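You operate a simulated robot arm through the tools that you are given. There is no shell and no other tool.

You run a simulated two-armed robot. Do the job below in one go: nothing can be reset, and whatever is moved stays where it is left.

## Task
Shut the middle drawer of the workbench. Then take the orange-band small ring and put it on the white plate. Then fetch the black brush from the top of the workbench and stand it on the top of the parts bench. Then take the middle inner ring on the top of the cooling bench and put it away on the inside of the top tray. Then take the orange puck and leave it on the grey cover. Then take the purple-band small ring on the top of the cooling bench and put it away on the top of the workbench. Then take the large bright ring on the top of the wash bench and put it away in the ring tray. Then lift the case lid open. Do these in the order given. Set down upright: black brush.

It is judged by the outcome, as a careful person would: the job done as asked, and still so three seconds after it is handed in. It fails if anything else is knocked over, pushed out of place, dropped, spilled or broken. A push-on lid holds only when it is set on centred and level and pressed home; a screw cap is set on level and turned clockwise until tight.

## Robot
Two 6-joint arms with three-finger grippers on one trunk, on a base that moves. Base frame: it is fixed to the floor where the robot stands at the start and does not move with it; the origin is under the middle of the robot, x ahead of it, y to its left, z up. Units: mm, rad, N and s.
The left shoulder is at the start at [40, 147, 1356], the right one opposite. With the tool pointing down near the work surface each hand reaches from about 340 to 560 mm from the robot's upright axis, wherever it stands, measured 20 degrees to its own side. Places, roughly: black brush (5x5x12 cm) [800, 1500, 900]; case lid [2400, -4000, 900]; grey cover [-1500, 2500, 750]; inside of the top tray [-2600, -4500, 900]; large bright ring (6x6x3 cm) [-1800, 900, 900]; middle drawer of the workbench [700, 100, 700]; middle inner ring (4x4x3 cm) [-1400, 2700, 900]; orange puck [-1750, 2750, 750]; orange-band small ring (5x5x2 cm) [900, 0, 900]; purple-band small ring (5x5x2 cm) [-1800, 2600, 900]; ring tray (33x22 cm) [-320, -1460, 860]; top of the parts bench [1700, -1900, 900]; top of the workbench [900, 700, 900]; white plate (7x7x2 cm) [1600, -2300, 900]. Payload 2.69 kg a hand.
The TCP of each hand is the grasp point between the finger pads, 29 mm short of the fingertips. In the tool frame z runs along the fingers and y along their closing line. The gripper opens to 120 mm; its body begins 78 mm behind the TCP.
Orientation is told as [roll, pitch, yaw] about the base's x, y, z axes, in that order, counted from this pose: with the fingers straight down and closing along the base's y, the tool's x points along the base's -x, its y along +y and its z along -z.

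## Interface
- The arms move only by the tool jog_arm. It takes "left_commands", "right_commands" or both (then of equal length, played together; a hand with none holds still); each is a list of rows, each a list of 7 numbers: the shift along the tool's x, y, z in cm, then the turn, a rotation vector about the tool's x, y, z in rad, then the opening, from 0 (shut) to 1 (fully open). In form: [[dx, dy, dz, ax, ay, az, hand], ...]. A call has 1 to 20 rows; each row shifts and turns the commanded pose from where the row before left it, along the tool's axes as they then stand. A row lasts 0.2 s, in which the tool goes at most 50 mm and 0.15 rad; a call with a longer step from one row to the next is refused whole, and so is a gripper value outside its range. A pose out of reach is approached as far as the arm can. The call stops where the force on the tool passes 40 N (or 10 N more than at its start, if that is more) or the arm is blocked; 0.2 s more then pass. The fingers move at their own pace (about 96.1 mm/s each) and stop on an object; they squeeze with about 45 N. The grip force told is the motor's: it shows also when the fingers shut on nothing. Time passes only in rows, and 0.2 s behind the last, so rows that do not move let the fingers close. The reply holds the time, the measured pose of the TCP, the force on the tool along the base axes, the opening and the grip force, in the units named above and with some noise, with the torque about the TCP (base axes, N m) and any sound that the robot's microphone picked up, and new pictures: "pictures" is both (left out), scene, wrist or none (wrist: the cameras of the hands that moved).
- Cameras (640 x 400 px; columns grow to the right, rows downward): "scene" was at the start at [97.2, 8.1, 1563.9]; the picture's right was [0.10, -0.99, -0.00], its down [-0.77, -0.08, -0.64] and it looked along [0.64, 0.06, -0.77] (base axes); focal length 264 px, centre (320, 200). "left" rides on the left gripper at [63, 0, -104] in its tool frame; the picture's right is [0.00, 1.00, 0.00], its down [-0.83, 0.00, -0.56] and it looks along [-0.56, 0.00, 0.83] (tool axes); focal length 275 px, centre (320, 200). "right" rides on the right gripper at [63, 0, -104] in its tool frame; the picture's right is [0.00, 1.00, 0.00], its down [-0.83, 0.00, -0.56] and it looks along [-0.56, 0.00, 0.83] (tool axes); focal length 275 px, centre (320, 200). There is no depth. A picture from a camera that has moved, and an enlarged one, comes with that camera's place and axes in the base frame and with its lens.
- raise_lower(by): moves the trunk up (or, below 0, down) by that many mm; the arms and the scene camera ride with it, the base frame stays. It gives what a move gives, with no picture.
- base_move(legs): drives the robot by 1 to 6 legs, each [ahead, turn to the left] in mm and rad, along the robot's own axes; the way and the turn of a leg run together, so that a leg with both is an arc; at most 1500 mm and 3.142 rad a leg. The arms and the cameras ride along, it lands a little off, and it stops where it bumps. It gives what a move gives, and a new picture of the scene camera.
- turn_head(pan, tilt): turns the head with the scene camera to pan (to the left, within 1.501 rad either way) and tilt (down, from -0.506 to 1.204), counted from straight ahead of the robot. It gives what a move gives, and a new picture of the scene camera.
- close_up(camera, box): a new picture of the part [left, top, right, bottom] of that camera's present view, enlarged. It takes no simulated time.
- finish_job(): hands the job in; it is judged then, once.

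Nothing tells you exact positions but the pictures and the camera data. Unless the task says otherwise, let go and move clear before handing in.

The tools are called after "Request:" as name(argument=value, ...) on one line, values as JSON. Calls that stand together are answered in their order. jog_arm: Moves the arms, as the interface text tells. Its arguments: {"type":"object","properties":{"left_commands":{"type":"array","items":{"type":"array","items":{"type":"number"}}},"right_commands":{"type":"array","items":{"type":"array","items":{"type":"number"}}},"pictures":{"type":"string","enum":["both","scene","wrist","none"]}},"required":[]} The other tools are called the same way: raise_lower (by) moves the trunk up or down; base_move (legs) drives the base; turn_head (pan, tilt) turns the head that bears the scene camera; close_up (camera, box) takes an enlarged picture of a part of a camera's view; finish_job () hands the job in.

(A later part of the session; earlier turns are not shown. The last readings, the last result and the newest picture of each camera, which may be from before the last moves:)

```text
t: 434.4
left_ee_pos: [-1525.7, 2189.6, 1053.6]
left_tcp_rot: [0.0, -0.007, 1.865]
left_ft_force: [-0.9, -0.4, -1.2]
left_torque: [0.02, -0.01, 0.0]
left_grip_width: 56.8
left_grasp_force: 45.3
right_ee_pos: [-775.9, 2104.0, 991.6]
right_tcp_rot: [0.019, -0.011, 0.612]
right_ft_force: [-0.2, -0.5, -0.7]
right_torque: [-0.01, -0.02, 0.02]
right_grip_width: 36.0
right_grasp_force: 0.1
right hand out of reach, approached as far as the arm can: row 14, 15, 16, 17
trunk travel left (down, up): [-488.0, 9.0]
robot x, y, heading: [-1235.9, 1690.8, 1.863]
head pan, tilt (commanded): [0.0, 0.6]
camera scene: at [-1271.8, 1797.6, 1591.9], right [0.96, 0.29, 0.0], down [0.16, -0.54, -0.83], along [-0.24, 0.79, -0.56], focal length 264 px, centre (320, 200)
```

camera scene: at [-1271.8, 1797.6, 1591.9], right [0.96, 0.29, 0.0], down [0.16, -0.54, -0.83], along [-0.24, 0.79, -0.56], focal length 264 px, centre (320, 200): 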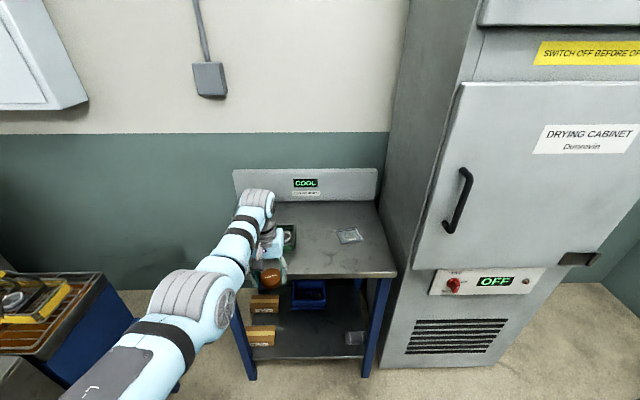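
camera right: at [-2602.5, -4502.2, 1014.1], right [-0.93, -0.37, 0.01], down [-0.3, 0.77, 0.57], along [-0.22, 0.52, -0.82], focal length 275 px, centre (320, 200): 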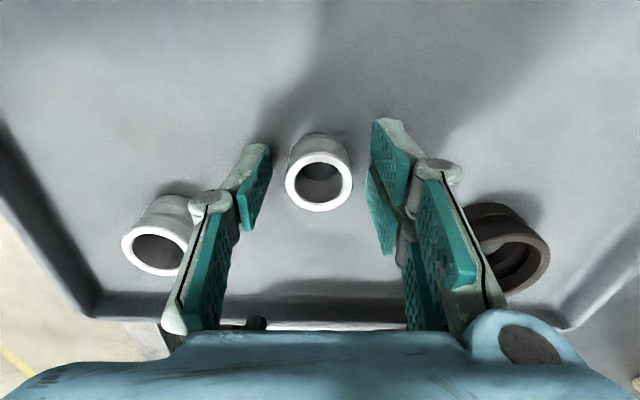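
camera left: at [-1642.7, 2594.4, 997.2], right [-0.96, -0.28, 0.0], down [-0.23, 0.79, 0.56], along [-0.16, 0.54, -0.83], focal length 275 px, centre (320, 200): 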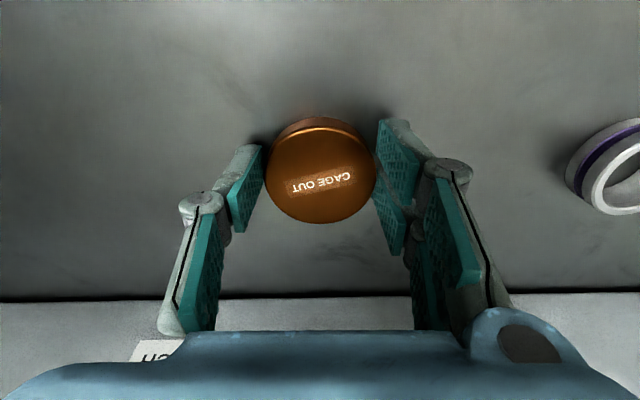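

The right arm is now out to the side. I'll shift the base to the right, so that the left hand lines up with the cover, and then approach.

Request:
base_move(legs=[[0, -1.2], [263, 0], [0, 1.2]])

Request:
base_move(legs=[[200, 0]])

Request:
close_up(camera="left", box=[0, 0, 640, 400])

```text
t: 441.1
left_ee_pos: [-1029.0, 2425.5, 1055.1]
left_tcp_rot: [-0.022, -0.015, 1.337]
left_ft_force: [0.6, -0.2, -1.7]
left_torque: [-0.01, -0.01, -0.03]
left_grip_width: 56.8
left_grasp_force: 45.0
right_ee_pos: [-427.3, 1992.1, 991.6]
right_tcp_rot: [0.019, -0.015, 0.113]
right_ft_force: [0.3, 0.5, -0.5]
right_torque: [-0.01, 0.01, 0.02]
right_grip_width: 35.9
right_grasp_force: 0.1
trunk travel left (down, up): [-488.0, 9.0]
robot x, y, heading: [-1032.0, 1857.9, 1.36]
head pan, tilt (commanded): [0.0, 0.6]
stopped in leg 3: the force on the tool passed its limit at 121 N (the readings are from after the stop); the commanded pose is now the measured one
camera scene: at [-1010.1, 1961.5, 1591.9], right [0.98, -0.21, 0.0], down [-0.12, -0.55, -0.83], along [0.17, 0.81, -0.56], focal length 264 px, centre (320, 200)
```

scene: 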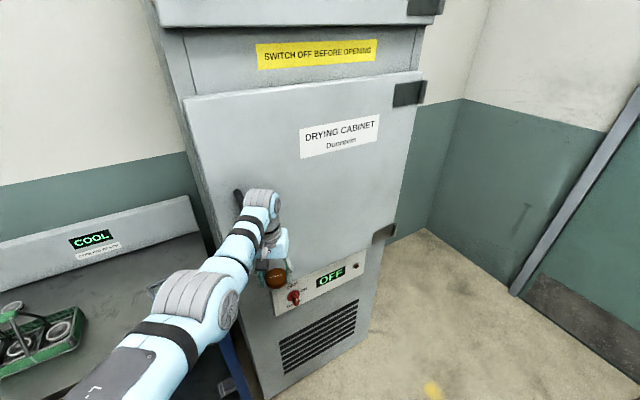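

```text
t: 442.2
left_ee_pos: [-1009.7, 2475.1, 1058.1]
left_tcp_rot: [-0.022, 0.01, 1.332]
left_ft_force: [2.5, -22.8, 6.5]
left_torque: [3.27, 0.42, -0.01]
left_grip_width: 56.8
left_grasp_force: 44.9
right_ee_pos: [-413.0, 2053.8, 991.8]
right_tcp_rot: [0.03, -0.014, 0.112]
right_ft_force: [0.2, 0.5, 0.0]
right_torque: [0.02, 0.04, 0.02]
right_grip_width: 35.9
right_grasp_force: 0.2
trunk travel left (down, up): [-488.0, 9.0]
robot x, y, heading: [-1020.5, 1923.7, 1.362]
head pan, tilt (commanded): [0.0, 0.6]
stopped in leg 1: the force on the tool passed its limit at 275 N (the readings are from after the stop); the commanded pose is now the measured one
camera scene: at [-994.4, 2016.2, 1592.6], right [0.98, -0.21, 0.0], down [-0.12, -0.55, -0.83], along [0.17, 0.81, -0.56], focal length 264 px, centre (320, 200)
```

scene: 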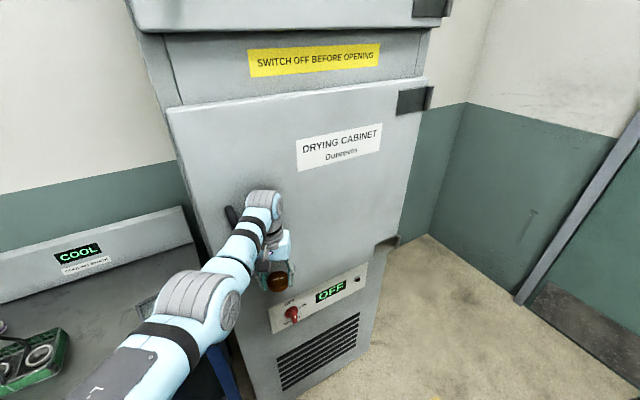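

```text
1.00 times, centred on (320, 200) of left (not enlarged: the box is as wide or as high as the picture)
camera zoom: at [-1026.7, 2414.5, 1162.0], right [-0.97, 0.24, -0.02], down [0.19, 0.81, 0.55], along [0.15, 0.53, -0.84], focal length 275 px, centre (320, 200)
```

zoom: 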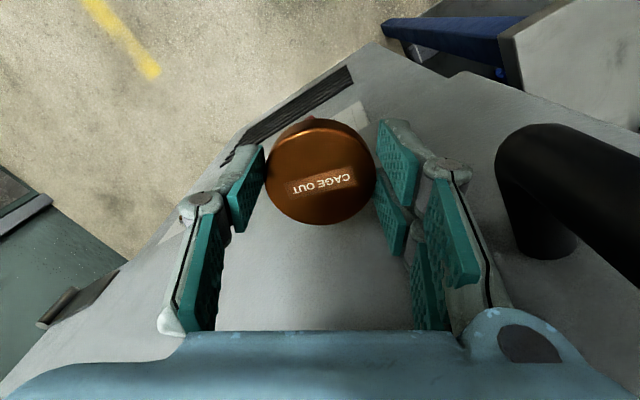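

The left hand bumped the drying cabinet during that turn. I misjudged how far it sticks out, and I shouldn't have queued the next move behind it. The puck is still held. I'll back straight off before doing anything else.

Request:
base_move(legs=[[-250, 0]])

```text
t: 444.0
left_ee_pos: [-1063.7, 2242.0, 1050.0]
left_tcp_rot: [-0.024, 0.02, 1.334]
left_ft_force: [-0.1, -0.1, -1.9]
left_torque: [-0.04, 0.0, -0.02]
left_grip_width: 57.0
left_grasp_force: 44.9
right_ee_pos: [-464.6, 1818.4, 990.5]
right_tcp_rot: [0.018, -0.012, 0.115]
right_ft_force: [0.9, 0.8, -0.3]
right_torque: [0.0, 0.05, -0.02]
right_grip_width: 36.2
right_grasp_force: 0.0
trunk travel left (down, up): [-488.0, 9.0]
robot x, y, heading: [-1070.0, 1675.8, 1.366]
head pan, tilt (commanded): [0.0, 0.6]
camera scene: at [-1046.1, 1788.5, 1591.3], right [0.98, -0.21, 0.0], down [-0.12, -0.56, -0.82], along [0.17, 0.8, -0.57], focal length 264 px, centre (320, 200)
```

scene: 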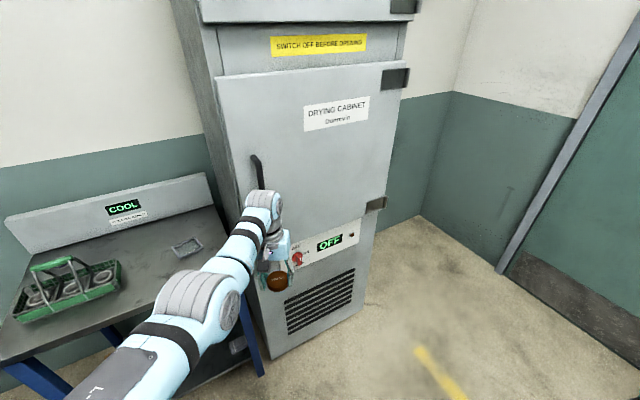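

Request:
close_up(camera="scene", box=[170, 0, 420, 360])

Request:
close_up(camera="scene", box=[0, 150, 260, 320])

```text
1.11 times, centred on (295, 180) of scene
camera zoom: at [-1046.1, 1788.5, 1591.3], right [0.98, -0.21, 0.0], down [-0.12, -0.56, -0.82], along [0.17, 0.8, -0.57], focal length 294 px, centre (348, 222)
```

zoom: 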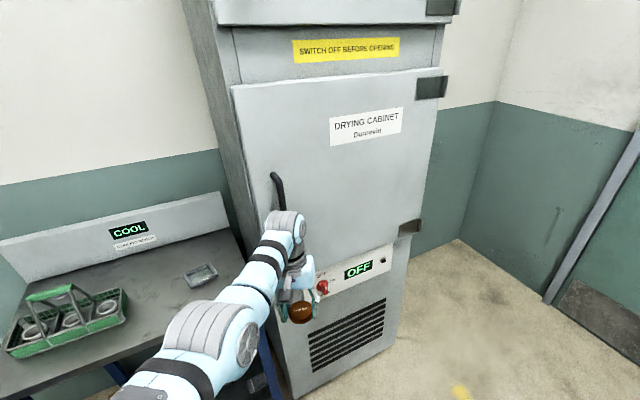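

```text
2.35 times, centred on (130, 235) of scene
camera zoom: at [-1046.1, 1788.5, 1591.3], right [0.98, -0.21, 0.0], down [-0.12, -0.56, -0.82], along [0.17, 0.8, -0.57], focal length 622 px, centre (767, 118)
```

zoom: 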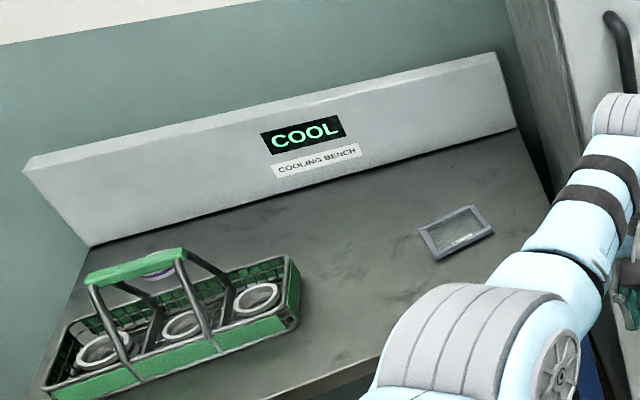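

The cabinet looks unchanged: door shut, display still OFF, and the bench items undisturbed. I'll trim the left hand level, then do the sideways shift further back and check each step on its own.

Request:
jog_arm(left_commands=[[0, 0, 0, -0.023, -0.021, -0.032, 0], [0, 0, 0, 0, 0, 0, 0]], pictures="wrist")

Request:
base_move(legs=[[0, -0.705], [93, 0]])

```text
t: 444.6
left_ee_pos: [-1064.9, 2238.6, 1052.6]
left_tcp_rot: [-0.002, -0.003, 1.367]
left_ft_force: [0.1, 0.4, -1.3]
left_torque: [-0.03, 0.0, 0.01]
left_grip_width: 56.8
left_grasp_force: 45.1
right_ee_pos: [-463.5, 1816.6, 990.6]
right_tcp_rot: [0.021, -0.013, 0.114]
right_ft_force: [0.0, 0.1, -0.6]
right_torque: [0.02, 0.07, 0.01]
right_grip_width: 36.0
right_grasp_force: 0.2
trunk travel left (down, up): [-488.0, 9.0]
robot x, y, heading: [-1074.3, 1674.0, 1.368]
head pan, tilt (commanded): [0.0, 0.6]
camera left: at [-1076.4, 2176.3, 1156.3], right [-0.98, 0.21, 0.0], down [0.17, 0.81, 0.56], along [0.12, 0.55, -0.83], focal length 275 px, centre (320, 200)
```

left: 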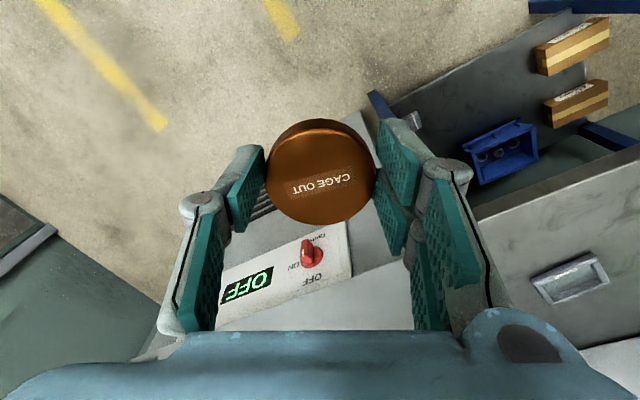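

```text
t: 447.6
left_ee_pos: [-635.9, 2150.6, 1061.0]
left_tcp_rot: [0.0, -0.019, 0.661]
left_ft_force: [0.0, 0.0, -0.3]
left_torque: [0.04, -0.03, -0.01]
left_grip_width: 56.8
left_grasp_force: 45.3
right_ee_pos: [-451.9, 1439.7, 995.4]
right_tcp_rot: [0.032, -0.018, -0.592]
right_ft_force: [-1.5, 0.0, 1.2]
right_torque: [0.09, -0.14, 0.02]
right_grip_width: 36.0
right_grasp_force: 0.0
trunk travel left (down, up): [-488.0, 9.0]
robot x, y, heading: [-999.4, 1734.7, 0.656]
head pan, tilt (commanded): [0.0, 0.6]
camera scene: at [-923.1, 1789.3, 1593.0], right [0.61, -0.79, 0.0], down [-0.44, -0.34, -0.83], along [0.66, 0.51, -0.56], focal length 264 px, centre (320, 200)
```

scene: 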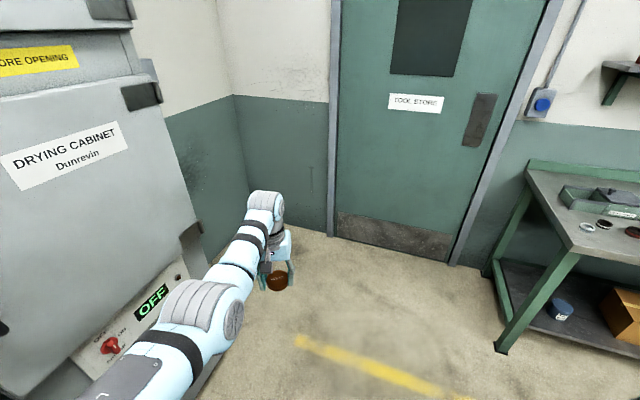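

Safe distance this time (the hand peaks well short of the cabinet). Turning left to face the bench squarely.

Request:
base_move(legs=[[0, 1.204]])

Request:
close_up(camera="left", box=[0, 0, 640, 400])

```text
t: 451.1
left_ee_pos: [-1262.0, 2227.6, 1053.1]
left_tcp_rot: [-0.003, -0.01, 1.867]
left_ft_force: [0.1, 0.3, -2.6]
left_torque: [-0.05, 0.01, 0.0]
left_grip_width: 56.6
left_grasp_force: 45.2
right_ee_pos: [-531.7, 2146.9, 990.7]
right_tcp_rot: [0.024, -0.014, 0.617]
right_ft_force: [1.1, -0.2, -0.3]
right_torque: [0.03, -0.03, -0.05]
right_grip_width: 35.9
right_grasp_force: 0.1
trunk travel left (down, up): [-488.0, 9.0]
robot x, y, heading: [-992.2, 1730.4, 1.868]
head pan, tilt (commanded): [0.0, 0.6]
camera scene: at [-1026.5, 1837.3, 1591.8], right [0.96, 0.29, 0.0], down [0.16, -0.54, -0.83], along [-0.24, 0.79, -0.56], focal length 264 px, centre (320, 200)
```

scene: 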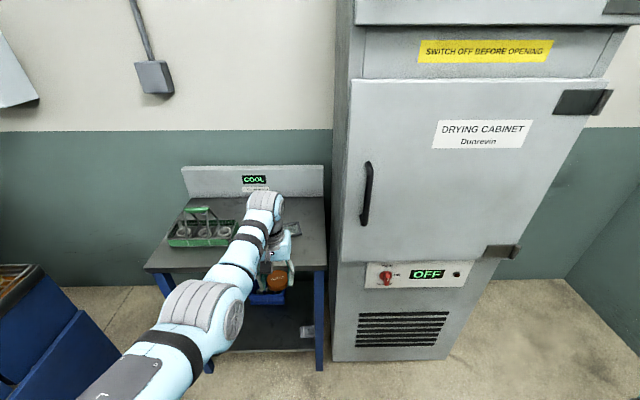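

```text
1.00 times, centred on (320, 200) of left (not enlarged: the box is as wide or as high as the picture)
camera zoom: at [-1241.2, 2166.2, 1157.8], right [-0.96, -0.29, 0.0], down [-0.24, 0.79, 0.56], along [-0.16, 0.54, -0.83], focal length 275 px, centre (320, 200)
```

zoom: 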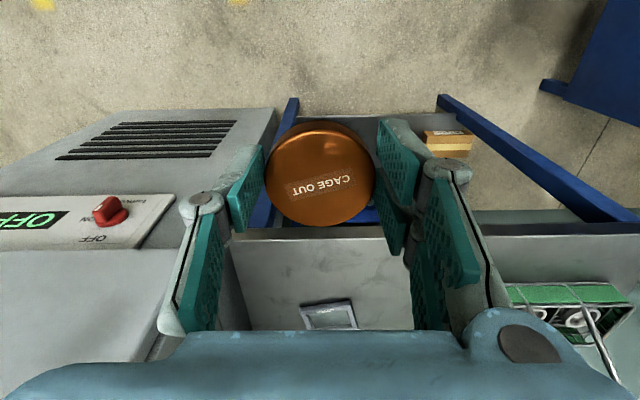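

The cover is visible ahead through the fingers, with clear space from the cabinet. Driving ahead 300 mm, then checking.

Request:
base_move(legs=[[300, 0]])

Request:
close_up(camera="left", box=[0, 0, 640, 400])

```text
t: 453.1
left_ee_pos: [-1347.2, 2513.6, 1054.4]
left_tcp_rot: [-0.001, -0.011, 1.866]
left_ft_force: [-0.5, -0.2, 0.1]
left_torque: [-0.01, 0.0, -0.01]
left_grip_width: 56.6
left_grasp_force: 44.8
right_ee_pos: [-617.1, 2431.2, 991.3]
right_tcp_rot: [0.027, -0.014, 0.616]
right_ft_force: [0.3, -0.1, -0.2]
right_torque: [0.06, 0.0, -0.03]
right_grip_width: 36.1
right_grasp_force: 0.1
trunk travel left (down, up): [-488.0, 9.0]
robot x, y, heading: [-1084.8, 2018.3, 1.862]
head pan, tilt (commanded): [0.0, 0.6]
camera scene: at [-1112.9, 2120.5, 1592.1], right [0.96, 0.29, 0.0], down [0.16, -0.54, -0.83], along [-0.24, 0.79, -0.56], focal length 264 px, centre (320, 200)
```

scene: 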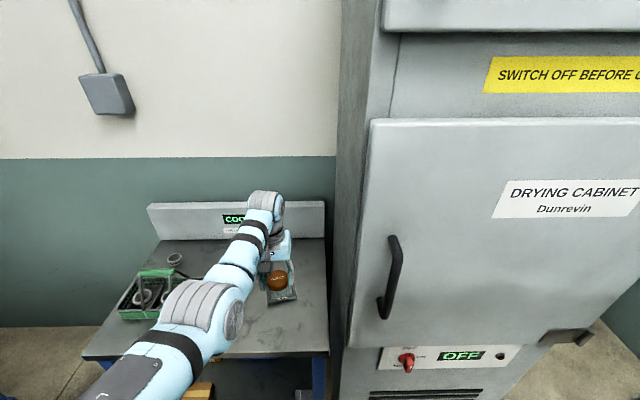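

```text
1.00 times, centred on (320, 200) of left (not enlarged: the box is as wide or as high as the picture)
camera zoom: at [-1327.5, 2450.6, 1159.0], right [-0.96, -0.29, 0.0], down [-0.24, 0.79, 0.57], along [-0.16, 0.54, -0.82], focal length 275 px, centre (320, 200)
```

zoom: 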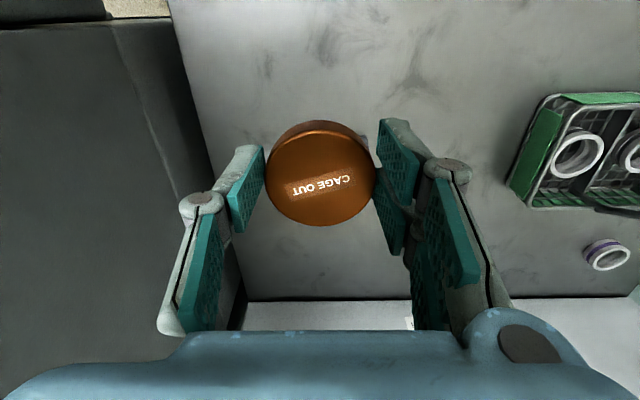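

Request:
base_move(legs=[[90, 0]])

Request:
jog_arm(left_commands=[[-0.3, 1, 0, 0, 0, 0, 0], [-0.3, 1, 0, 0, 0, 0, 0], [0, 0, 0, 0, 0, 0, 0]], pictures="both")

```text
t: 454.2
left_ee_pos: [-1369.9, 2590.4, 1059.8]
left_tcp_rot: [-0.004, -0.02, 1.866]
left_ft_force: [0.6, -0.4, -1.0]
left_torque: [0.1, 0.05, 0.03]
left_grip_width: 56.9
left_grasp_force: 44.8
right_ee_pos: [-641.6, 2509.2, 994.0]
right_tcp_rot: [0.035, -0.019, 0.615]
right_ft_force: [0.0, -1.3, 0.1]
right_torque: [0.11, 0.05, 0.0]
right_grip_width: 36.0
right_grasp_force: 0.0
trunk travel left (down, up): [-488.0, 9.0]
robot x, y, heading: [-1111.6, 2102.2, 1.86]
head pan, tilt (commanded): [0.0, 0.6]
camera scene: at [-1135.2, 2194.4, 1593.0], right [0.96, 0.29, 0.0], down [0.16, -0.53, -0.83], along [-0.24, 0.8, -0.56], focal length 264 px, centre (320, 200)
```

scene: 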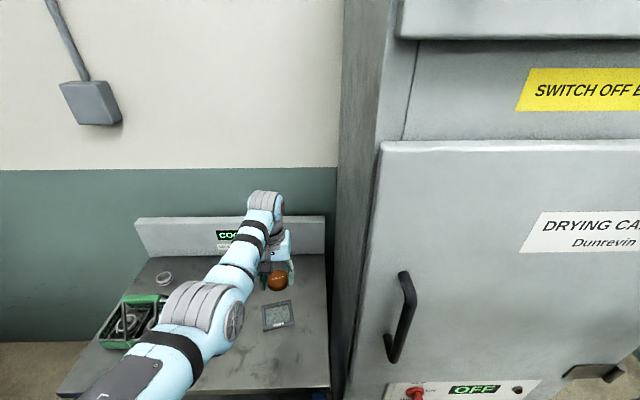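

```text
t: 455.0
left_ee_pos: [-1392.5, 2597.2, 1055.5]
left_tcp_rot: [-0.002, -0.013, 1.865]
left_ft_force: [0.3, -0.7, -1.6]
left_torque: [0.0, -0.02, -0.03]
left_grip_width: 56.8
left_grasp_force: 45.2
right_ee_pos: [-643.7, 2515.9, 991.3]
right_tcp_rot: [0.027, -0.018, 0.614]
right_ft_force: [0.6, -0.5, 0.5]
right_torque: [0.01, 0.03, 0.01]
right_grip_width: 36.1
right_grasp_force: 0.2
trunk travel left (down, up): [-488.0, 9.0]
robot x, y, heading: [-1106.9, 2103.8, 1.862]
head pan, tilt (commanded): [0.0, 0.6]
camera scene: at [-1138.7, 2205.7, 1592.1], right [0.96, 0.29, 0.0], down [0.16, -0.54, -0.83], along [-0.24, 0.79, -0.56], focal length 264 px, centre (320, 200)
camera left: at [-1373.6, 2535.4, 1159.2], right [-0.96, -0.29, 0.0], down [-0.24, 0.79, 0.57], along [-0.16, 0.54, -0.82], focal length 275 px, centre (320, 200)
```

scene: 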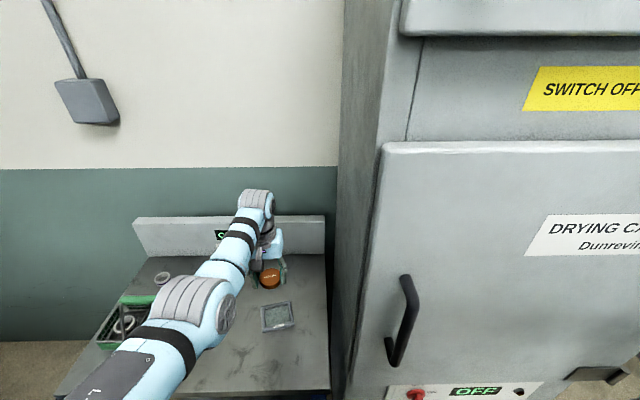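
left: 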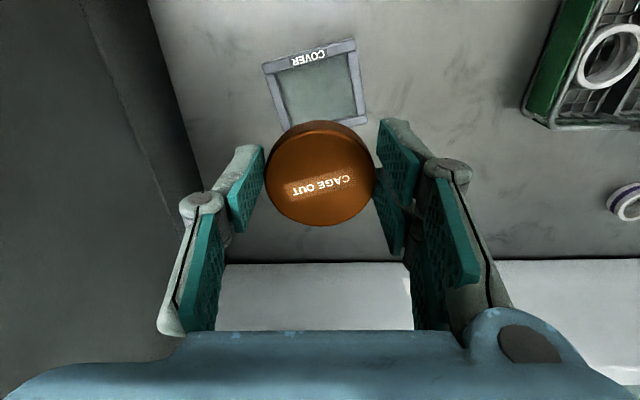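

The puck lines up with the cover (cover centre right under the hand axis). Lowering with the trunk.

Request:
raise_lower(by=-130)

Request:
close_up(camera="left", box=[0, 0, 640, 400])

```text
t: 456.6
left_ee_pos: [-1394.2, 2601.3, 922.6]
left_tcp_rot: [-0.002, -0.008, 1.865]
left_ft_force: [-0.1, 0.8, -0.6]
left_torque: [-0.03, 0.01, 0.02]
left_grip_width: 56.7
left_grasp_force: 44.9
right_ee_pos: [-644.5, 2517.8, 859.7]
right_tcp_rot: [0.023, -0.014, 0.615]
right_ft_force: [-0.3, -0.1, 0.0]
right_torque: [0.01, 0.0, 0.01]
right_grip_width: 36.2
right_grasp_force: 0.0
trunk travel left (down, up): [-358.0, 139.0]
robot x, y, heading: [-1109.5, 2104.4, 1.863]
head pan, tilt (commanded): [0.0, 0.6]
```

```text
1.00 times, centred on (320, 200) of left (not enlarged: the box is as wide or as high as the picture)
camera zoom: at [-1374.6, 2538.5, 1027.1], right [-0.96, -0.29, 0.0], down [-0.24, 0.79, 0.56], along [-0.16, 0.54, -0.83], focal length 275 px, centre (320, 200)
```

zoom: 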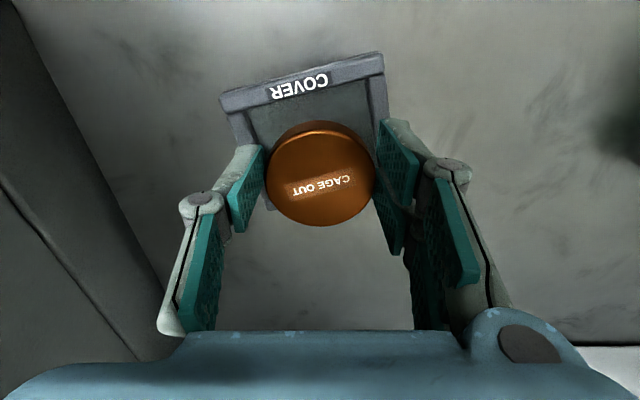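

Request:
raise_lower(by=-10)

Request:
raise_lower(by=-4)

```text
t: 457.2
left_ee_pos: [-1394.5, 2600.4, 914.1]
left_tcp_rot: [-0.001, -0.009, 1.866]
left_ft_force: [0.3, -0.6, -0.6]
left_torque: [-0.04, 0.02, -0.01]
left_grip_width: 57.0
left_grasp_force: 45.1
right_ee_pos: [-644.0, 2518.5, 850.5]
right_tcp_rot: [0.023, -0.014, 0.615]
right_ft_force: [-0.3, 0.0, 0.1]
right_torque: [-0.02, 0.02, 0.03]
right_grip_width: 36.2
right_grasp_force: 0.0
trunk travel left (down, up): [-348.0, 149.0]
robot x, y, heading: [-1111.7, 2103.4, 1.866]
head pan, tilt (commanded): [0.0, 0.6]
```

```text
t: 457.7
left_ee_pos: [-1394.5, 2600.3, 909.0]
left_tcp_rot: [-0.003, -0.01, 1.865]
left_ft_force: [0.1, -0.4, -0.8]
left_torque: [-0.02, 0.03, 0.0]
left_grip_width: 57.0
left_grasp_force: 44.9
right_ee_pos: [-645.3, 2518.7, 845.0]
right_tcp_rot: [0.024, -0.014, 0.615]
right_ft_force: [-1.0, 0.2, 0.4]
right_torque: [-0.03, -0.02, 0.04]
right_grip_width: 35.9
right_grasp_force: 0.0
trunk travel left (down, up): [-344.0, 153.0]
robot x, y, heading: [-1108.3, 2102.9, 1.865]
head pan, tilt (commanded): [0.0, 0.6]
```

Request:
raise_lower(by=-3)

Request:
raise_lower(by=-3)

Request:
close_up(camera="left", box=[160, 40, 480, 240])

```text
t: 458.2
left_ee_pos: [-1394.8, 2599.6, 906.6]
left_tcp_rot: [-0.002, -0.01, 1.865]
left_ft_force: [-0.1, -0.5, -2.2]
left_torque: [-0.01, -0.03, -0.02]
left_grip_width: 56.6
left_grasp_force: 44.9
right_ee_pos: [-644.0, 2519.4, 843.5]
right_tcp_rot: [0.023, -0.014, 0.614]
right_ft_force: [-0.1, 0.3, 1.1]
right_torque: [0.03, 0.02, -0.03]
right_grip_width: 35.9
right_grasp_force: 0.1
trunk travel left (down, up): [-341.0, 156.0]
robot x, y, heading: [-1108.3, 2106.4, 1.859]
head pan, tilt (commanded): [0.0, 0.6]
```

```text
t: 458.7
left_ee_pos: [-1393.4, 2600.0, 905.4]
left_tcp_rot: [-0.001, -0.013, 1.867]
left_ft_force: [-0.8, 1.6, 11.5]
left_torque: [-0.21, 0.06, -0.03]
left_grip_width: 56.9
left_grasp_force: 44.7
right_ee_pos: [-643.9, 2517.8, 840.0]
right_tcp_rot: [0.025, -0.013, 0.615]
right_ft_force: [0.8, 0.2, -0.6]
right_torque: [0.01, 0.01, -0.01]
right_grip_width: 35.8
right_grasp_force: 0.1
trunk travel left (down, up): [-338.0, 159.0]
robot x, y, heading: [-1108.4, 2105.9, 1.866]
head pan, tilt (commanded): [0.0, 0.6]
```

```text
2.00 times, centred on (320, 140) of left
camera zoom: at [-1374.2, 2537.7, 1008.7], right [-0.96, -0.29, 0.0], down [-0.24, 0.79, 0.57], along [-0.16, 0.54, -0.82], focal length 551 px, centre (320, 320)
```

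zoom: 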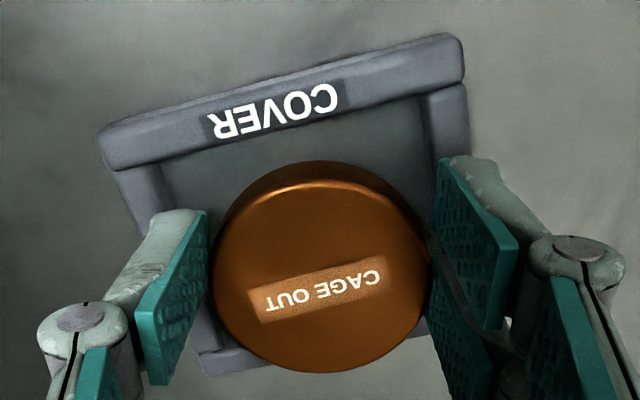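

The puck rests on the cover (11 N) and is well centred. Releasing.

Request:
jog_arm(left_commands=[[0, 0, 0, 0, 0, 0, 0.5], [0, 0, 0, 0, 0, 0, 0.56], [0, 0, 0, 0, 0, 0, 0.66], [0, 0, 0, 0, 0, 0, 0.7], [0, 0, 0, 0, 0, 0, 0.7]], pictures="wrist")

Request:
raise_lower(by=25)

Request:
raise_lower(by=125)

Request:
close_up(camera="left", box=[0, 0, 640, 400])

```text
t: 459.9
left_ee_pos: [-1394.3, 2600.3, 904.4]
left_tcp_rot: [-0.002, -0.008, 1.865]
left_ft_force: [0.2, 0.0, 0.4]
left_torque: [-0.02, 0.01, 0.0]
left_grip_width: 83.8
left_grasp_force: 0.0
right_ee_pos: [-645.6, 2517.8, 839.6]
right_tcp_rot: [0.023, -0.014, 0.616]
right_ft_force: [-0.6, -0.5, -0.2]
right_torque: [-0.02, 0.02, -0.03]
right_grip_width: 36.2
right_grasp_force: 0.0
trunk travel left (down, up): [-338.0, 159.0]
robot x, y, heading: [-1106.8, 2102.4, 1.861]
head pan, tilt (commanded): [0.0, 0.6]
camera left: at [-1374.5, 2538.2, 1007.4], right [-0.96, -0.29, 0.0], down [-0.24, 0.79, 0.56], along [-0.16, 0.54, -0.83], focal length 275 px, centre (320, 200)
```

left: 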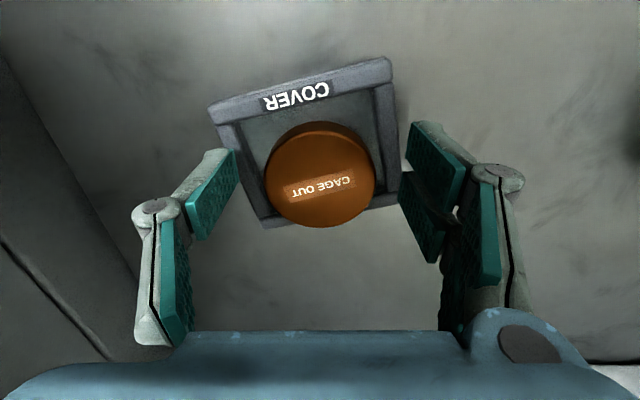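

```text
t: 460.6
left_ee_pos: [-1395.2, 2599.5, 928.7]
left_tcp_rot: [-0.002, -0.008, 1.865]
left_ft_force: [-0.4, 0.2, 0.5]
left_torque: [0.06, -0.03, 0.02]
left_grip_width: 84.2
left_grasp_force: 0.0
right_ee_pos: [-644.8, 2520.2, 865.3]
right_tcp_rot: [0.024, -0.012, 0.614]
right_ft_force: [-0.1, -0.4, 0.8]
right_torque: [0.01, 0.01, 0.02]
right_grip_width: 36.1
right_grasp_force: 0.1
trunk travel left (down, up): [-363.0, 134.0]
robot x, y, heading: [-1107.2, 2105.0, 1.861]
head pan, tilt (commanded): [0.0, 0.6]
```

```text
t: 462.2
left_ee_pos: [-1394.2, 2600.1, 1054.4]
left_tcp_rot: [-0.003, -0.008, 1.865]
left_ft_force: [-0.5, 0.1, -1.0]
left_torque: [0.02, -0.03, 0.02]
left_grip_width: 84.0
left_grasp_force: 0.1
right_ee_pos: [-645.3, 2519.0, 990.7]
right_tcp_rot: [0.023, -0.015, 0.616]
right_ft_force: [0.1, 0.6, -0.3]
right_torque: [-0.03, -0.03, -0.01]
right_grip_width: 36.0
right_grasp_force: 0.0
trunk travel left (down, up): [-488.0, 9.0]
robot x, y, heading: [-1108.0, 2107.2, 1.868]
head pan, tilt (commanded): [0.0, 0.6]
```

```text
1.00 times, centred on (320, 200) of left (not enlarged: the box is as wide or as high as the picture)
camera zoom: at [-1374.5, 2538.3, 1158.1], right [-0.96, -0.29, 0.0], down [-0.24, 0.79, 0.56], along [-0.16, 0.54, -0.83], focal length 275 px, centre (320, 200)
```

zoom: 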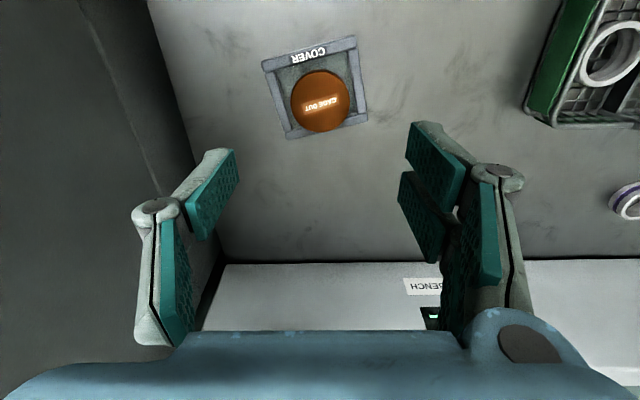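

The puck sits on the cover. Next is the purple-band ring, also on this bench behind the basket. I'll back well away, bring the right arm to the front again, then re-approach further left.

Request:
base_move(legs=[[-1140, 0]])

Request:
jog_arm(right_commands=[[1.04, 4.5, 0, 0, 0, -0.1, 0.3], [1.04, 4.5, 0, 0, 0, -0.1, 0.3], [1.04, 4.5, 0, 0, 0, -0.1, 0.3], [1.04, 4.5, 0, 0, 0, -0.1, 0.3], [1.04, 4.5, 0, 0, 0, -0.1, 0.3], [1.04, 4.5, 0, 0, 0, -0.1, 0.3], [1.04, 4.5, 0, 0, 0, -0.1, 0.3], [1.04, 4.5, 0, 0, 0, -0.1, 0.3], [1.04, 4.5, 0, 0, 0, -0.1, 0.3], [1.04, 4.5, 0, 0, 0, -0.1, 0.3], [0, 0, 0, 0, 0, -0.126, 0.3], [0, 0, 0, 0, 0, -0.126, 0.3], [-1.5, 0, -2, 0, 0, 0, 0.3], [-1.5, 0, -2, 0, 0, 0, 0.3], [-1.5, 0, -2, 0, 0, 0, 0.3], [-1, 0, -2, 0, 0, 0, 0.3]], pictures="scene")

```text
t: 468.0
left_ee_pos: [-1061.8, 1503.8, 1053.4]
left_tcp_rot: [-0.001, -0.01, 1.865]
left_ft_force: [-0.5, -0.5, -0.5]
left_torque: [0.02, 0.0, 0.03]
left_grip_width: 83.8
left_grasp_force: 0.1
right_ee_pos: [-313.3, 1422.3, 990.1]
right_tcp_rot: [0.021, -0.014, 0.614]
right_ft_force: [-0.3, 0.8, -0.3]
right_torque: [-0.01, -0.01, 0.01]
right_grip_width: 36.0
right_grasp_force: 0.0
trunk travel left (down, up): [-488.0, 9.0]
robot x, y, heading: [-778.7, 1008.2, 1.866]
head pan, tilt (commanded): [0.0, 0.6]
camera scene: at [-808.4, 1114.4, 1591.7], right [0.96, 0.29, 0.0], down [0.16, -0.54, -0.82], along [-0.24, 0.79, -0.57], focal length 264 px, centre (320, 200)
```

scene: 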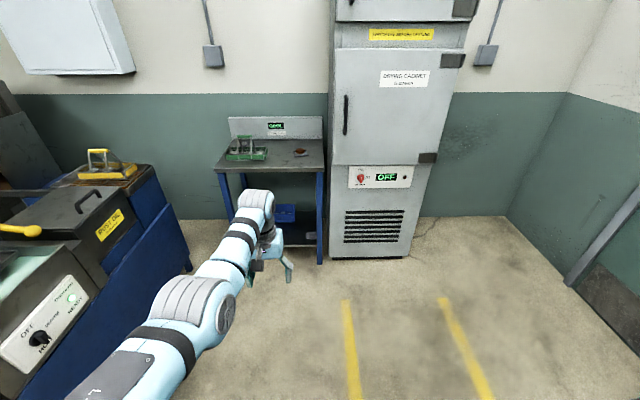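

```text
t: 471.4
left_ee_pos: [-1062.9, 1504.6, 1055.0]
left_tcp_rot: [0.0, -0.01, 1.867]
left_ft_force: [-0.5, 0.2, -0.8]
left_torque: [0.0, -0.02, -0.04]
left_grip_width: 84.3
left_grasp_force: 0.2
right_ee_pos: [-755.1, 1594.4, 1075.8]
right_tcp_rot: [-0.006, -0.027, 1.868]
right_ft_force: [0.6, -0.1, 0.1]
right_torque: [0.01, 0.01, -0.02]
right_grip_width: 36.2
right_grasp_force: 0.0
trunk travel left (down, up): [-488.0, 9.0]
robot x, y, heading: [-776.6, 1006.9, 1.868]
head pan, tilt (commanded): [0.0, 0.6]
camera scene: at [-808.6, 1113.0, 1591.8], right [0.96, 0.29, 0.0], down [0.16, -0.54, -0.82], along [-0.24, 0.79, -0.57], focal length 264 px, centre (320, 200)
```

scene: 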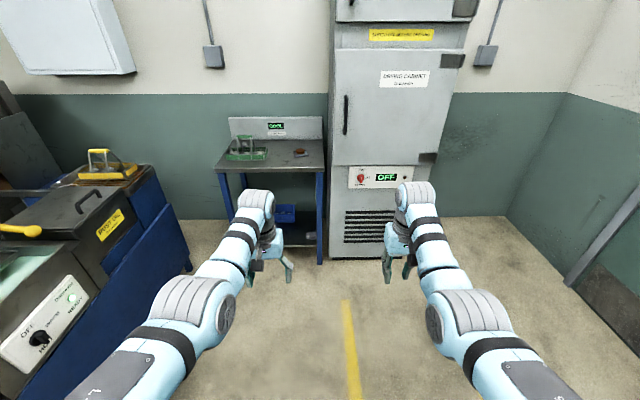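

Arms are set. Approaching the bench further left on a gentle diagonal.

Request:
base_move(legs=[[0, 0.4], [1010, 0]])

Request:
base_move(legs=[[0, -0.408]])

Request:
close_up(camera="left", box=[0, 0, 640, 400])

```text
t: 477.9
left_ee_pos: [-1882.4, 2126.9, 1053.9]
left_tcp_rot: [-0.003, -0.009, 2.271]
left_ft_force: [0.0, -0.2, -0.5]
left_torque: [0.01, -0.01, 0.02]
left_grip_width: 84.2
left_grasp_force: 0.1
right_ee_pos: [-1635.4, 2330.3, 1077.3]
right_tcp_rot: [-0.009, -0.028, 2.272]
right_ft_force: [0.0, -0.1, 0.2]
right_torque: [0.01, 0.03, -0.06]
right_grip_width: 36.0
right_grasp_force: 0.1
trunk travel left (down, up): [-488.0, 9.0]
robot x, y, heading: [-1429.0, 1783.3, 2.269]
head pan, tilt (commanded): [0.0, 0.6]
camera scene: at [-1494.6, 1867.2, 1592.0], right [0.77, 0.64, 0.0], down [0.36, -0.43, -0.83], along [-0.53, 0.63, -0.56], focal length 264 px, centre (320, 200)
```

scene: 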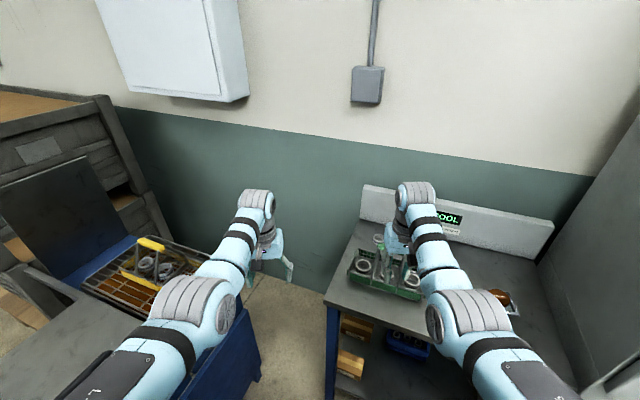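

```text
t: 479.5
left_ee_pos: [-1711.1, 2281.8, 1053.8]
left_tcp_rot: [-0.003, -0.008, 1.864]
left_ft_force: [1.0, -1.0, 0.3]
left_torque: [0.02, -0.01, 0.02]
left_grip_width: 83.8
left_grasp_force: 0.0
right_ee_pos: [-1403.2, 2370.0, 1076.8]
right_tcp_rot: [-0.007, -0.026, 1.866]
right_ft_force: [0.5, 0.0, -0.2]
right_torque: [0.02, -0.04, 0.02]
right_grip_width: 36.0
right_grasp_force: 0.1
trunk travel left (down, up): [-488.0, 9.0]
robot x, y, heading: [-1423.9, 1785.8, 1.861]
head pan, tilt (commanded): [0.0, 0.6]
camera scene: at [-1458.8, 1889.0, 1591.8], right [0.96, 0.29, 0.0], down [0.16, -0.54, -0.82], along [-0.24, 0.79, -0.57], focal length 264 px, centre (320, 200)
```

scene: 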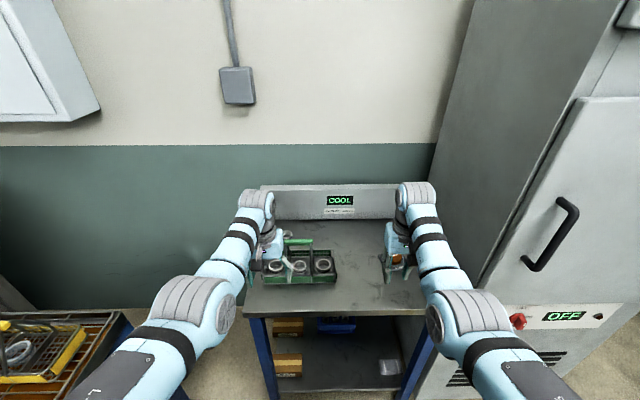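

```text
1.00 times, centred on (320, 200) of left (not enlarged: the box is as wide or as high as the picture)
camera zoom: at [-1692.0, 2218.2, 1157.6], right [-0.96, -0.28, 0.0], down [-0.24, 0.79, 0.56], along [-0.16, 0.54, -0.83], focal length 275 px, centre (320, 200)
```

zoom: 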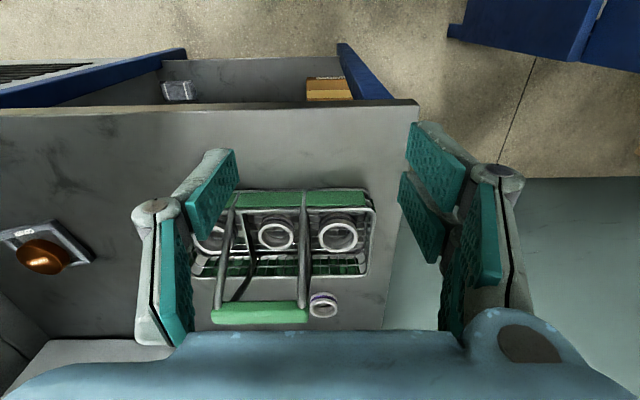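

The purple-band ring is at about (−1816, 2612), just behind the basket. I'll raise the right hand a little more, then roll in under the bench edge in two steps.

Request:
jog_arm(right_commands=[[0, 0, -2, 0, 0, 0, 0.3], [0, 0, -2, 0, 0, 0, 0.3]], pictures="none")

Request:
base_move(legs=[[220, 0]])

```text
t: 480.1
left_ee_pos: [-1711.4, 2278.6, 1055.1]
left_tcp_rot: [-0.001, -0.006, 1.863]
left_ft_force: [-0.2, -0.7, 0.5]
left_torque: [0.01, -0.01, 0.01]
left_grip_width: 83.8
left_grasp_force: 0.1
right_ee_pos: [-1403.0, 2367.9, 1116.3]
right_tcp_rot: [-0.006, -0.027, 1.867]
right_ft_force: [-0.1, -0.4, 0.7]
right_torque: [0.01, 0.02, 0.0]
right_grip_width: 36.1
right_grasp_force: 0.1
trunk travel left (down, up): [-488.0, 9.0]
robot x, y, heading: [-1425.7, 1785.2, 1.862]
head pan, tilt (commanded): [0.0, 0.6]
```

```text
t: 481.8
left_ee_pos: [-1772.2, 2487.6, 1056.9]
left_tcp_rot: [-0.001, -0.012, 1.865]
left_ft_force: [0.3, -0.4, -0.2]
left_torque: [0.04, 0.0, -0.02]
left_grip_width: 84.1
left_grasp_force: 0.1
right_ee_pos: [-1465.0, 2574.7, 1118.9]
right_tcp_rot: [-0.008, -0.031, 1.865]
right_ft_force: [0.0, -1.0, 0.2]
right_torque: [0.05, 0.02, -0.01]
right_grip_width: 36.1
right_grasp_force: 0.1
trunk travel left (down, up): [-488.0, 9.0]
robot x, y, heading: [-1487.9, 1994.5, 1.867]
head pan, tilt (commanded): [0.0, 0.6]
camera scene: at [-1518.2, 2093.2, 1592.3], right [0.96, 0.29, 0.0], down [0.16, -0.54, -0.83], along [-0.24, 0.79, -0.56], focal length 264 px, centre (320, 200)
```

scene: 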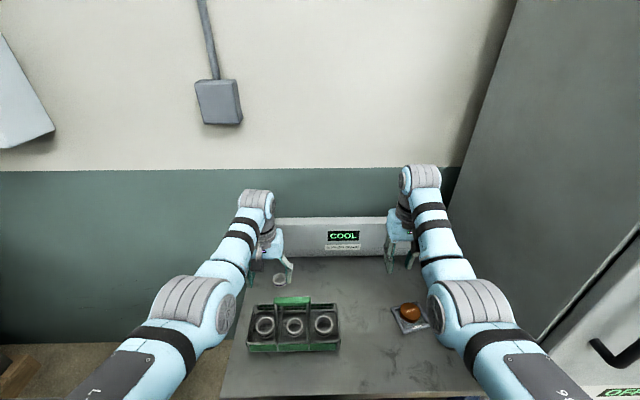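

Request:
base_move(legs=[[124, 0]])

Request:
close_up(camera="left", box=[0, 0, 640, 400])

```text
t: 483.0
left_ee_pos: [-1805.6, 2599.7, 1059.2]
left_tcp_rot: [-0.002, -0.02, 1.864]
left_ft_force: [-0.1, -1.8, -0.6]
left_torque: [0.05, 0.03, 0.0]
left_grip_width: 84.2
left_grasp_force: 0.0
right_ee_pos: [-1498.6, 2686.5, 1124.1]
right_tcp_rot: [-0.007, -0.037, 1.866]
right_ft_force: [0.5, 0.4, -1.2]
right_torque: [0.03, 0.0, 0.0]
right_grip_width: 35.8
right_grasp_force: 0.2
trunk travel left (down, up): [-488.0, 9.0]
robot x, y, heading: [-1521.9, 2113.9, 1.861]
head pan, tilt (commanded): [0.0, 0.6]
camera scene: at [-1551.3, 2203.7, 1592.9], right [0.96, 0.29, 0.0], down [0.16, -0.53, -0.83], along [-0.24, 0.8, -0.56], focal length 264 px, centre (320, 200)
```

scene: 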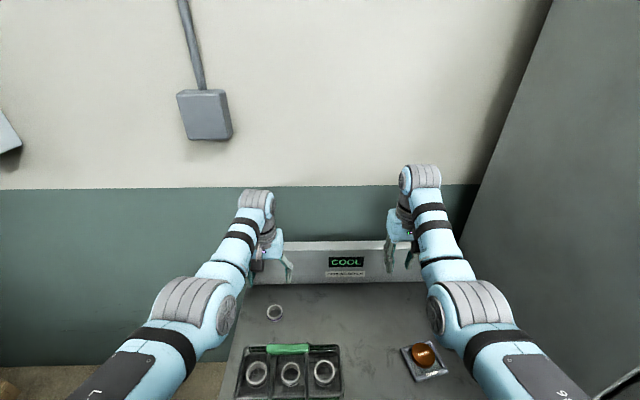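

```text
1.00 times, centred on (320, 200) of left (not enlarged: the box is as wide or as high as the picture)
camera zoom: at [-1785.9, 2536.3, 1163.0], right [-0.96, -0.28, 0.0], down [-0.23, 0.79, 0.57], along [-0.16, 0.55, -0.82], focal length 275 px, centre (320, 200)
```

zoom: 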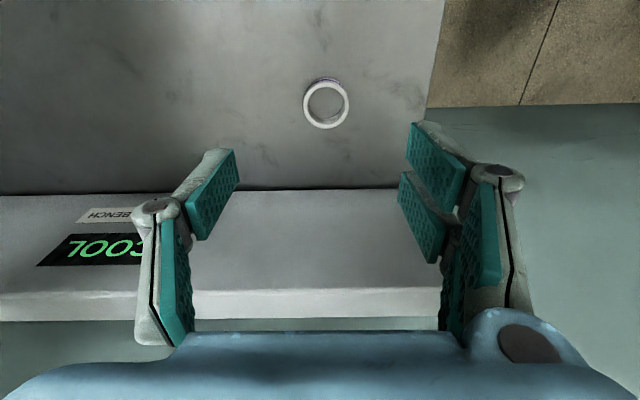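

Request:
jog_arm(left_commands=[[0, 0.6, 0, 0, 0, 0, 0.75], [0, 0, 0, 0, 0, 0, 0.75]], pictures="wrist")

```text
t: 483.6
left_ee_pos: [-1814.4, 2605.5, 1055.7]
left_tcp_rot: [0.0, -0.01, 1.865]
left_ft_force: [0.6, -0.3, -0.5]
left_torque: [0.02, 0.03, 0.01]
left_grip_width: 89.9
left_grasp_force: 0.1
right_ee_pos: [-1499.9, 2694.6, 1118.9]
right_tcp_rot: [-0.007, -0.028, 1.865]
right_ft_force: [-0.1, 0.2, -0.6]
right_torque: [0.02, 0.02, 0.01]
right_grip_width: 36.3
right_grasp_force: 0.0
trunk travel left (down, up): [-488.0, 9.0]
robot x, y, heading: [-1524.3, 2115.3, 1.86]
head pan, tilt (commanded): [0.0, 0.6]
camera left: at [-1794.7, 2543.4, 1158.9], right [-0.96, -0.28, 0.0], down [-0.24, 0.79, 0.56], along [-0.16, 0.54, -0.83], focal length 275 px, centre (320, 200)
```

left: 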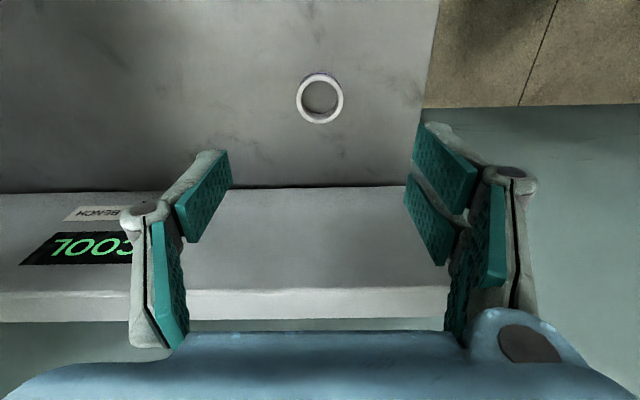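

Nearly centred. Small forward nudge, then lowering with the trunk.

Request:
jog_arm(left_commands=[[-0.4, 0, 0, 0, 0, 0, 0.75], [0, 0, 0, 0, 0, 0, 0.75]], pictures="none")

Request:
raise_lower(by=-145)

Request:
close_up(camera="left", box=[0, 0, 640, 400])

```text
t: 484.2
left_ee_pos: [-1815.7, 2610.8, 1055.4]
left_tcp_rot: [-0.002, -0.009, 1.864]
left_ft_force: [-0.6, -0.5, 0.2]
left_torque: [0.0, 0.01, 0.03]
left_grip_width: 90.0
left_grasp_force: 0.0
right_ee_pos: [-1501.3, 2697.0, 1116.5]
right_tcp_rot: [-0.007, -0.027, 1.866]
right_ft_force: [-0.2, 0.5, -0.3]
right_torque: [0.02, 0.01, -0.05]
right_grip_width: 35.9
right_grasp_force: 0.1
trunk travel left (down, up): [-488.0, 9.0]
robot x, y, heading: [-1528.0, 2114.7, 1.86]
head pan, tilt (commanded): [0.0, 0.6]
```

```text
t: 485.9
left_ee_pos: [-1815.9, 2610.3, 907.5]
left_tcp_rot: [-0.003, -0.01, 1.864]
left_ft_force: [-0.4, 0.3, -0.4]
left_torque: [-0.01, 0.02, 0.01]
left_grip_width: 89.9
left_grasp_force: 0.0
right_ee_pos: [-1500.4, 2693.8, 971.9]
right_tcp_rot: [-0.008, -0.027, 1.866]
right_ft_force: [-0.1, 0.3, 0.4]
right_torque: [-0.01, 0.04, -0.04]
right_grip_width: 36.0
right_grasp_force: 0.1
trunk travel left (down, up): [-343.0, 154.0]
robot x, y, heading: [-1524.0, 2112.8, 1.866]
head pan, tilt (commanded): [0.0, 0.6]
```

```text
1.00 times, centred on (320, 200) of left (not enlarged: the box is as wide or as high as the picture)
camera zoom: at [-1795.7, 2548.1, 1012.6], right [-0.96, -0.28, 0.0], down [-0.24, 0.79, 0.56], along [-0.16, 0.54, -0.83], focal length 275 px, centre (320, 200)
```

zoom: 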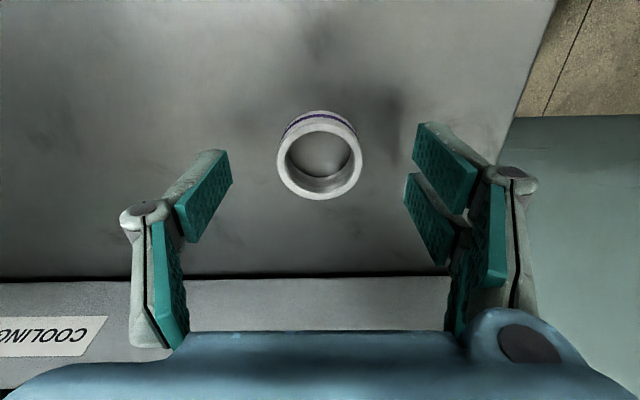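

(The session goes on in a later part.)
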